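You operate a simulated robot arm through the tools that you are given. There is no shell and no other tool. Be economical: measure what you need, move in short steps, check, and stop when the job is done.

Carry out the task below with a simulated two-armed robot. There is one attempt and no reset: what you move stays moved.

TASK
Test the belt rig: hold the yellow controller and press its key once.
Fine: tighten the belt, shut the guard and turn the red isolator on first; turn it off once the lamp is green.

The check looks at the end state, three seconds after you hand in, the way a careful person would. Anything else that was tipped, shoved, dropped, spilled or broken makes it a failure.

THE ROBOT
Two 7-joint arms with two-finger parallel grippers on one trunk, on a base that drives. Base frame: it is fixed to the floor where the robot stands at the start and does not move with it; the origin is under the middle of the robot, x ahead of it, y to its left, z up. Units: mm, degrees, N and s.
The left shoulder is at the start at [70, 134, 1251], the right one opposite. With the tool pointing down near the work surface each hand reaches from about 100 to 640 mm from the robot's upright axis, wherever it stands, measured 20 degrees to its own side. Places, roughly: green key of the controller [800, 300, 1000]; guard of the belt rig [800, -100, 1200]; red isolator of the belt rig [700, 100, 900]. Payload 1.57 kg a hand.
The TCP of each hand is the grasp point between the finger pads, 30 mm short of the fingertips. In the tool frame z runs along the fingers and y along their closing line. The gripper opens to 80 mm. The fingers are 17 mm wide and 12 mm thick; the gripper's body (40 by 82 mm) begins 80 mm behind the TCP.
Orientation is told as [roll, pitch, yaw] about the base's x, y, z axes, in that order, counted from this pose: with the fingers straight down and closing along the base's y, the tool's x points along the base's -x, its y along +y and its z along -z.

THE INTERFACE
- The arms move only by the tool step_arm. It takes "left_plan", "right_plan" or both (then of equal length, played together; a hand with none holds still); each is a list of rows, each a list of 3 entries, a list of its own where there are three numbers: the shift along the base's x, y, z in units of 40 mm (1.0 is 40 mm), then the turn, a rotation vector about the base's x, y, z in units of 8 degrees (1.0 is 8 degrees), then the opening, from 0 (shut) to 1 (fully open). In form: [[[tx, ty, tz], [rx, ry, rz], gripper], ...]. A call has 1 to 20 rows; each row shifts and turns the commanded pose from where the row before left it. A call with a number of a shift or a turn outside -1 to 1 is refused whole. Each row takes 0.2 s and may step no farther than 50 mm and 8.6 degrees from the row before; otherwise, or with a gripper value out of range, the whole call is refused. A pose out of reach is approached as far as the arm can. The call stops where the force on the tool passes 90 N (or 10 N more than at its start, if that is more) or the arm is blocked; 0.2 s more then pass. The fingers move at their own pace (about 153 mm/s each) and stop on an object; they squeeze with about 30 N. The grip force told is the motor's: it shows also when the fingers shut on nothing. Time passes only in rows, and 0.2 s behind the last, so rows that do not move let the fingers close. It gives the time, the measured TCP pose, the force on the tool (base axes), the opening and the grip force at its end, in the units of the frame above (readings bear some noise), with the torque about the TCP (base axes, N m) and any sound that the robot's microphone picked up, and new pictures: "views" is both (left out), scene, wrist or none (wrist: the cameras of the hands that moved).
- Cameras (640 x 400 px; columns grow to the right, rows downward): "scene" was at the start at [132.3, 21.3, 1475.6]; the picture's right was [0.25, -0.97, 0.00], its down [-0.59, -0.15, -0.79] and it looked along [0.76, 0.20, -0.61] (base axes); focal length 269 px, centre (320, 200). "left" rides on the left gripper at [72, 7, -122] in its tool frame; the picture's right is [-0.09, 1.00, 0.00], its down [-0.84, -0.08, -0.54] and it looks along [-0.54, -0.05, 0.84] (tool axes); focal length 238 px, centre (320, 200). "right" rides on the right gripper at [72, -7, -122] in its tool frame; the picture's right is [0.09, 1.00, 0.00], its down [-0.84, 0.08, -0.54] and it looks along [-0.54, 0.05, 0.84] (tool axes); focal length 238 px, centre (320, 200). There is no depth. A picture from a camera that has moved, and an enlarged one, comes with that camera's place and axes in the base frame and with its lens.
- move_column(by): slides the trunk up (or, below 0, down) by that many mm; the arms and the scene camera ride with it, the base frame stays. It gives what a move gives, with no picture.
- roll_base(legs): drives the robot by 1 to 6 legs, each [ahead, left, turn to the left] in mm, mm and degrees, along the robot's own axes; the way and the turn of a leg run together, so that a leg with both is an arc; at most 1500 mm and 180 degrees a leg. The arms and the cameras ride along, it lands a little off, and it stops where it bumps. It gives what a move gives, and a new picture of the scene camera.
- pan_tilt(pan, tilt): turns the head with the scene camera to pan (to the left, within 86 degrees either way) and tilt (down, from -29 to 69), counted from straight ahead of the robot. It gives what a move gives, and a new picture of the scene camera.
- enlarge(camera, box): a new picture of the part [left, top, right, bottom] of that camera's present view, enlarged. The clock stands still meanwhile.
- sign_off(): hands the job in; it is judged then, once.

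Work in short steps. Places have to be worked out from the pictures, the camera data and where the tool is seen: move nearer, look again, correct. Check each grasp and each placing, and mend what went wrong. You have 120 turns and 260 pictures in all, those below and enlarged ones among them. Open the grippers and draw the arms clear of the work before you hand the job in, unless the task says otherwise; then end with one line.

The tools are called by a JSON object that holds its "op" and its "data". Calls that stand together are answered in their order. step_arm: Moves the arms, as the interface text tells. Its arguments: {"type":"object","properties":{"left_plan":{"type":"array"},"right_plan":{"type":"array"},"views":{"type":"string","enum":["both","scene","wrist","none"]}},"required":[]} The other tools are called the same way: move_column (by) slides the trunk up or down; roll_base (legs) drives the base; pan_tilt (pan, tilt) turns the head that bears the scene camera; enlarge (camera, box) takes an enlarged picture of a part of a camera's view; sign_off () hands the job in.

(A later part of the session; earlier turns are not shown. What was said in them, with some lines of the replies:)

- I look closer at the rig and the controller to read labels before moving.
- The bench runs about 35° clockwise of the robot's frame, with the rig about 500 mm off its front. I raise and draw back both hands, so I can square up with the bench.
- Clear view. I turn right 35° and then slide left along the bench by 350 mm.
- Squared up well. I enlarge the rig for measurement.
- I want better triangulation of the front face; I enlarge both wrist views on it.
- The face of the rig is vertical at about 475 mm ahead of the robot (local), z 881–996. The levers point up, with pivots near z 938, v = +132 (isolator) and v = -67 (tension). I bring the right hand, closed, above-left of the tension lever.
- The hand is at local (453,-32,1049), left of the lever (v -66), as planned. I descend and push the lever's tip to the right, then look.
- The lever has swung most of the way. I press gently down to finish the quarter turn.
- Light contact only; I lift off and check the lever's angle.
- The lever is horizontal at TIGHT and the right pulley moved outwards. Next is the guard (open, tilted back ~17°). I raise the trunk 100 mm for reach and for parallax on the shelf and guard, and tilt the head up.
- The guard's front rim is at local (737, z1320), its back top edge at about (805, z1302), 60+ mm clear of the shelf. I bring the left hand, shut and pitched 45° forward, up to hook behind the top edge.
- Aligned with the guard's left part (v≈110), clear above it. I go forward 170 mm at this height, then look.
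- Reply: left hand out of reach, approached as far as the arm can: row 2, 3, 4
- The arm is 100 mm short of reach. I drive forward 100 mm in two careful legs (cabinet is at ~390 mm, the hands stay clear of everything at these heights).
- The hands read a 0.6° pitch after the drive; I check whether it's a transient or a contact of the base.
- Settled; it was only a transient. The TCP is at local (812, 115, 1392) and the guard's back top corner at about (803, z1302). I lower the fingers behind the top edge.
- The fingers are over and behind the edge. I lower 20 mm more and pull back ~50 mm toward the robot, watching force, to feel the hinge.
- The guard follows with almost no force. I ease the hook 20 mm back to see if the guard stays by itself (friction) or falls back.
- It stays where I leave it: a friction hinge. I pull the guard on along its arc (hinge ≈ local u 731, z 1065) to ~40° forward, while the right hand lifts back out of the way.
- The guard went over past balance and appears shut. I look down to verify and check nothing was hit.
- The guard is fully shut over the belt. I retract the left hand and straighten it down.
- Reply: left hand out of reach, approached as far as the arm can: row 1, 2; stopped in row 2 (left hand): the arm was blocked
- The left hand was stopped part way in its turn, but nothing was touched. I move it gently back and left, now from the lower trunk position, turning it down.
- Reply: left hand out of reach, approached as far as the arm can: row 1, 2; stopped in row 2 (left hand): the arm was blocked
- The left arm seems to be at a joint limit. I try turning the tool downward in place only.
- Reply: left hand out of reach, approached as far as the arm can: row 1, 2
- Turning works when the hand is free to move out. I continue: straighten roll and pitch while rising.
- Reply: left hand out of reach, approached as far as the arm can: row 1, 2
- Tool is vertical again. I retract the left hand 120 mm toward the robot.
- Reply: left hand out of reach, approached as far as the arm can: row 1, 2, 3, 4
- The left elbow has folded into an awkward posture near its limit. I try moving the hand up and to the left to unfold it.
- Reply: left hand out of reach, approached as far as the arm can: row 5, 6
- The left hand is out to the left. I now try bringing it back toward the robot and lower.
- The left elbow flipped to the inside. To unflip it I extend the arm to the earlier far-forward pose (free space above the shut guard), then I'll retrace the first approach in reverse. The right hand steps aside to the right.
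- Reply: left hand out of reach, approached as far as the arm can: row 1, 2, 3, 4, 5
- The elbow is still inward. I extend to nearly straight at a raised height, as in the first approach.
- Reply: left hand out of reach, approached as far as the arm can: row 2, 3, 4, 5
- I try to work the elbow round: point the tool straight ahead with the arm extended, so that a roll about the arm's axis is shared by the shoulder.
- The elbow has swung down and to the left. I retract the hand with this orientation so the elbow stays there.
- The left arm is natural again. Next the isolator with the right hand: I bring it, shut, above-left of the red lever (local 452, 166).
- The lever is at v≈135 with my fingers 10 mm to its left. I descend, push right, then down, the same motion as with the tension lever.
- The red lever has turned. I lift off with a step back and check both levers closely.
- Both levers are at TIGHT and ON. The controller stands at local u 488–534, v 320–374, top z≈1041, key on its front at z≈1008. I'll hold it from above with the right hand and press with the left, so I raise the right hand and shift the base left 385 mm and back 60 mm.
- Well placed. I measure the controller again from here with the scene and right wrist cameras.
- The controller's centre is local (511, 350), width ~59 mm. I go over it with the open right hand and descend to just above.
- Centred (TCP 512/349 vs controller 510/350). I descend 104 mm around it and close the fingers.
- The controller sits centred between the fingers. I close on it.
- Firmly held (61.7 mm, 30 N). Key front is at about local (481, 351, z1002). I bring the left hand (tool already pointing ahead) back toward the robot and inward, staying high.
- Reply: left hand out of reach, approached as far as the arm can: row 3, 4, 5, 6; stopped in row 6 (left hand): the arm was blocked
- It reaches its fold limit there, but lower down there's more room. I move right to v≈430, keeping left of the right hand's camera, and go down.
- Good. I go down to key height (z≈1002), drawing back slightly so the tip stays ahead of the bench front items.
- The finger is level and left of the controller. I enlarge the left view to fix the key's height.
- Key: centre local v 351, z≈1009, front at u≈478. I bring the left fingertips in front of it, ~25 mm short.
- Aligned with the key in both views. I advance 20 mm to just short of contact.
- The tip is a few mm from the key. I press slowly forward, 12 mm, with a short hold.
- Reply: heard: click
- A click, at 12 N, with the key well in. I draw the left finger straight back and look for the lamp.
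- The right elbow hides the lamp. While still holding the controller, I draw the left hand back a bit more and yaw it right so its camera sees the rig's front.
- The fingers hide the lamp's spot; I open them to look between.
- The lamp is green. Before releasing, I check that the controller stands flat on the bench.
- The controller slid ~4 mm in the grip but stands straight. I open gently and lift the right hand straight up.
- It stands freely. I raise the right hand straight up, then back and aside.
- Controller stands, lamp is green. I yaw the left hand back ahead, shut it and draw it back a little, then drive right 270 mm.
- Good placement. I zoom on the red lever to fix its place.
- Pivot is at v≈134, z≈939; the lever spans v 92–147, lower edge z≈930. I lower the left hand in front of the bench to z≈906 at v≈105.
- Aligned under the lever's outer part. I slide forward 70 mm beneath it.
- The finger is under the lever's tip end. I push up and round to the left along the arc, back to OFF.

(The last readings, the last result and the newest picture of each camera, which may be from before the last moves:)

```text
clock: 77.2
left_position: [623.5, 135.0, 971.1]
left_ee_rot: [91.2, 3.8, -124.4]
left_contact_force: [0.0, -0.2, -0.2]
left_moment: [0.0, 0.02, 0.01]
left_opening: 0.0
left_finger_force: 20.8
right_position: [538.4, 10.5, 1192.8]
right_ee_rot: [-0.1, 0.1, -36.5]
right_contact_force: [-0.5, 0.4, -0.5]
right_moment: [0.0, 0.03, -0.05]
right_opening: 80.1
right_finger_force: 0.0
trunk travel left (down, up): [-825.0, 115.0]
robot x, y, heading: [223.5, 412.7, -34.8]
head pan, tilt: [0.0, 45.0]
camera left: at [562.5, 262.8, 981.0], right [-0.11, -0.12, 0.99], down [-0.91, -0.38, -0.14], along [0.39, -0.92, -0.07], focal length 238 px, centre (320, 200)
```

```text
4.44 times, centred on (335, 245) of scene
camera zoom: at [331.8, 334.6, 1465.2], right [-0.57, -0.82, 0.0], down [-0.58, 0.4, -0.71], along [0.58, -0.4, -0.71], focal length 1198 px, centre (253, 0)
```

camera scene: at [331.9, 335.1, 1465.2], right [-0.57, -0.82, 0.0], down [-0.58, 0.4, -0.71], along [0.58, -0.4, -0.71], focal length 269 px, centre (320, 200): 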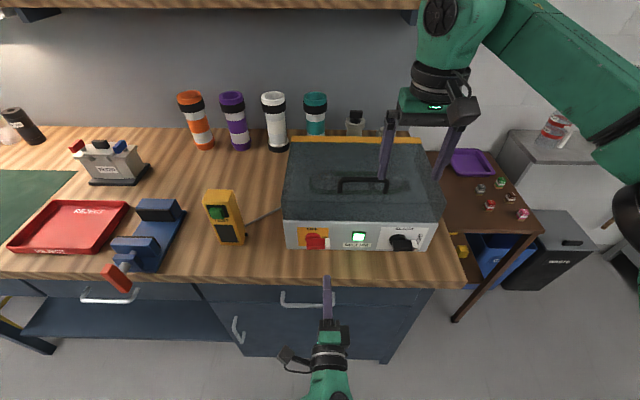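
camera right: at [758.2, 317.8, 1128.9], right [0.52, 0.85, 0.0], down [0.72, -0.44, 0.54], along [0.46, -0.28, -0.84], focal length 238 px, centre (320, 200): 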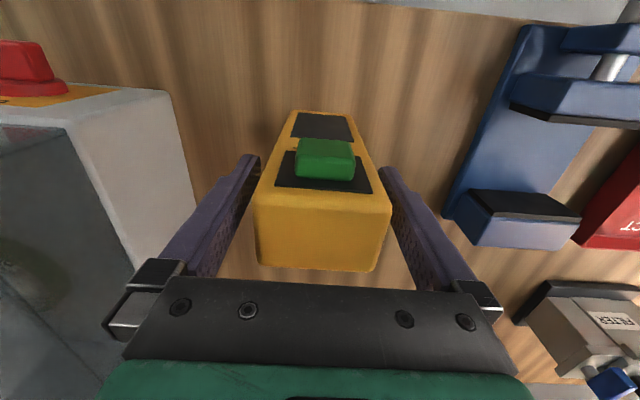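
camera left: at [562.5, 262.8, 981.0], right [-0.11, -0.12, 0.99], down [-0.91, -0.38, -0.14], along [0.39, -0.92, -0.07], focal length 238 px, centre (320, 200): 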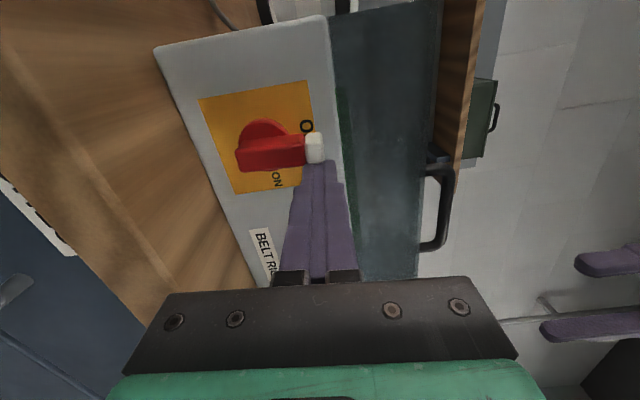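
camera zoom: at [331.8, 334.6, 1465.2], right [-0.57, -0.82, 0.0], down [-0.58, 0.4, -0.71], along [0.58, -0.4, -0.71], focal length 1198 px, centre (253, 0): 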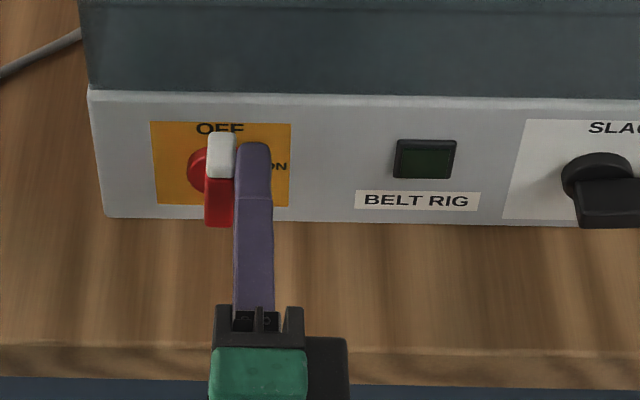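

The lever is at OFF and the lamp is out. I draw the left hand straight back and open the grippers.

{"op": "step_arm", "data": {"left_plan": [[[-0.07, -0.1, 0], [0, 0, 0], 0], [[-0.6, 0.42, 0], [0, 0, 0], 0], [[-0.6, 0.42, 0], [0, 0, 0], 0], [[-0.6, 0.42, 0], [0, 0, 0], 0.5], [[0, 0, 0], [0, 0, 0], 1]], "views": "scene"}}

{"op": "enlarge", "data": {"camera": "scene", "box": [190, 120, 460, 290]}}

```text
clock: 78.4
left_position: [546.6, 182.6, 971.0]
left_ee_rot: [91.2, 3.8, -124.3]
left_contact_force: [-0.1, 0.3, 0.3]
left_moment: [0.02, -0.02, -0.02]
left_opening: 79.9
left_finger_force: 0.1
right_position: [539.3, 9.2, 1192.8]
right_ee_rot: [0.0, 0.1, -36.6]
right_contact_force: [0.1, 1.0, -0.2]
right_moment: [0.06, 0.0, -0.02]
right_opening: 79.6
right_finger_force: 0.0
trunk travel left (down, up): [-825.0, 115.0]
robot x, y, heading: [223.1, 410.6, -34.7]
head pan, tilt: [0.0, 45.0]
camera scene: at [332.1, 334.6, 1465.1], right [-0.57, -0.82, 0.0], down [-0.58, 0.4, -0.71], along [0.58, -0.4, -0.71], focal length 269 px, centre (320, 200)
```

scene: 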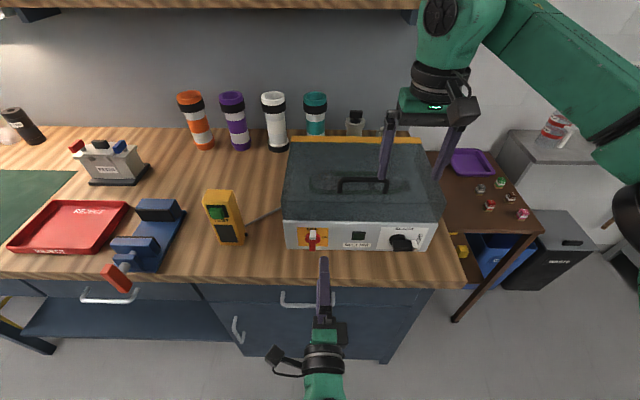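

```text
2.35 times, centred on (325, 205) of scene
camera zoom: at [332.1, 334.6, 1465.1], right [-0.57, -0.82, 0.0], down [-0.58, 0.4, -0.71], along [0.58, -0.4, -0.71], focal length 634 px, centre (308, 188)
```

zoom: 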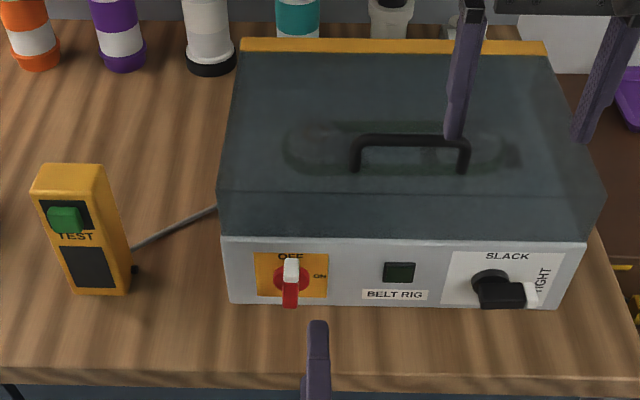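

Everything is in order: guard shut, TIGHT, OFF, controller standing. I back the robot off 200 mm to clear the work.

{"op": "roll_base", "data": {"legs": [[-200, 0, 0]]}}

```text
clock: 80.0
left_position: [385.2, 294.5, 970.5]
left_ee_rot: [91.1, 3.8, -124.3]
left_contact_force: [-0.1, -0.5, 1.6]
left_moment: [-0.01, 0.01, 0.0]
left_opening: 79.7
left_finger_force: 0.0
right_position: [377.6, 120.4, 1191.5]
right_ee_rot: [0.0, 0.2, -36.6]
right_contact_force: [-0.3, 0.4, -0.2]
right_moment: [0.05, 0.01, -0.01]
right_opening: 79.9
right_finger_force: 0.0
trunk travel left (down, up): [-825.0, 115.0]
robot x, y, heading: [62.8, 523.5, -34.4]
head pan, tilt: [0.0, 45.0]
camera scene: at [171.0, 445.5, 1464.9], right [-0.57, -0.82, 0.0], down [-0.58, 0.4, -0.71], along [0.58, -0.4, -0.71], focal length 269 px, centre (320, 200)
```

scene: 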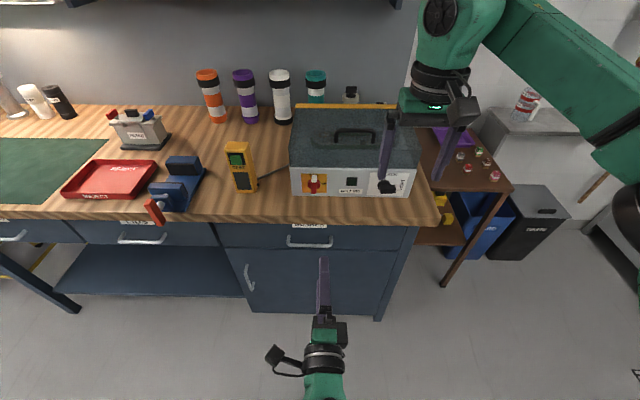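

The arms are clear, the grippers are open and nothing has been disturbed, so I hand in.

{"op": "sign_off", "data": {}}

```text
The job is handed in.
```

The belt rig test is done and handed in: belt tight, guard shut, isolator on, key pressed once with the controller held, lamp went green, isolator then turned off; the controller slid about 4 mm when pressed and stands upright.
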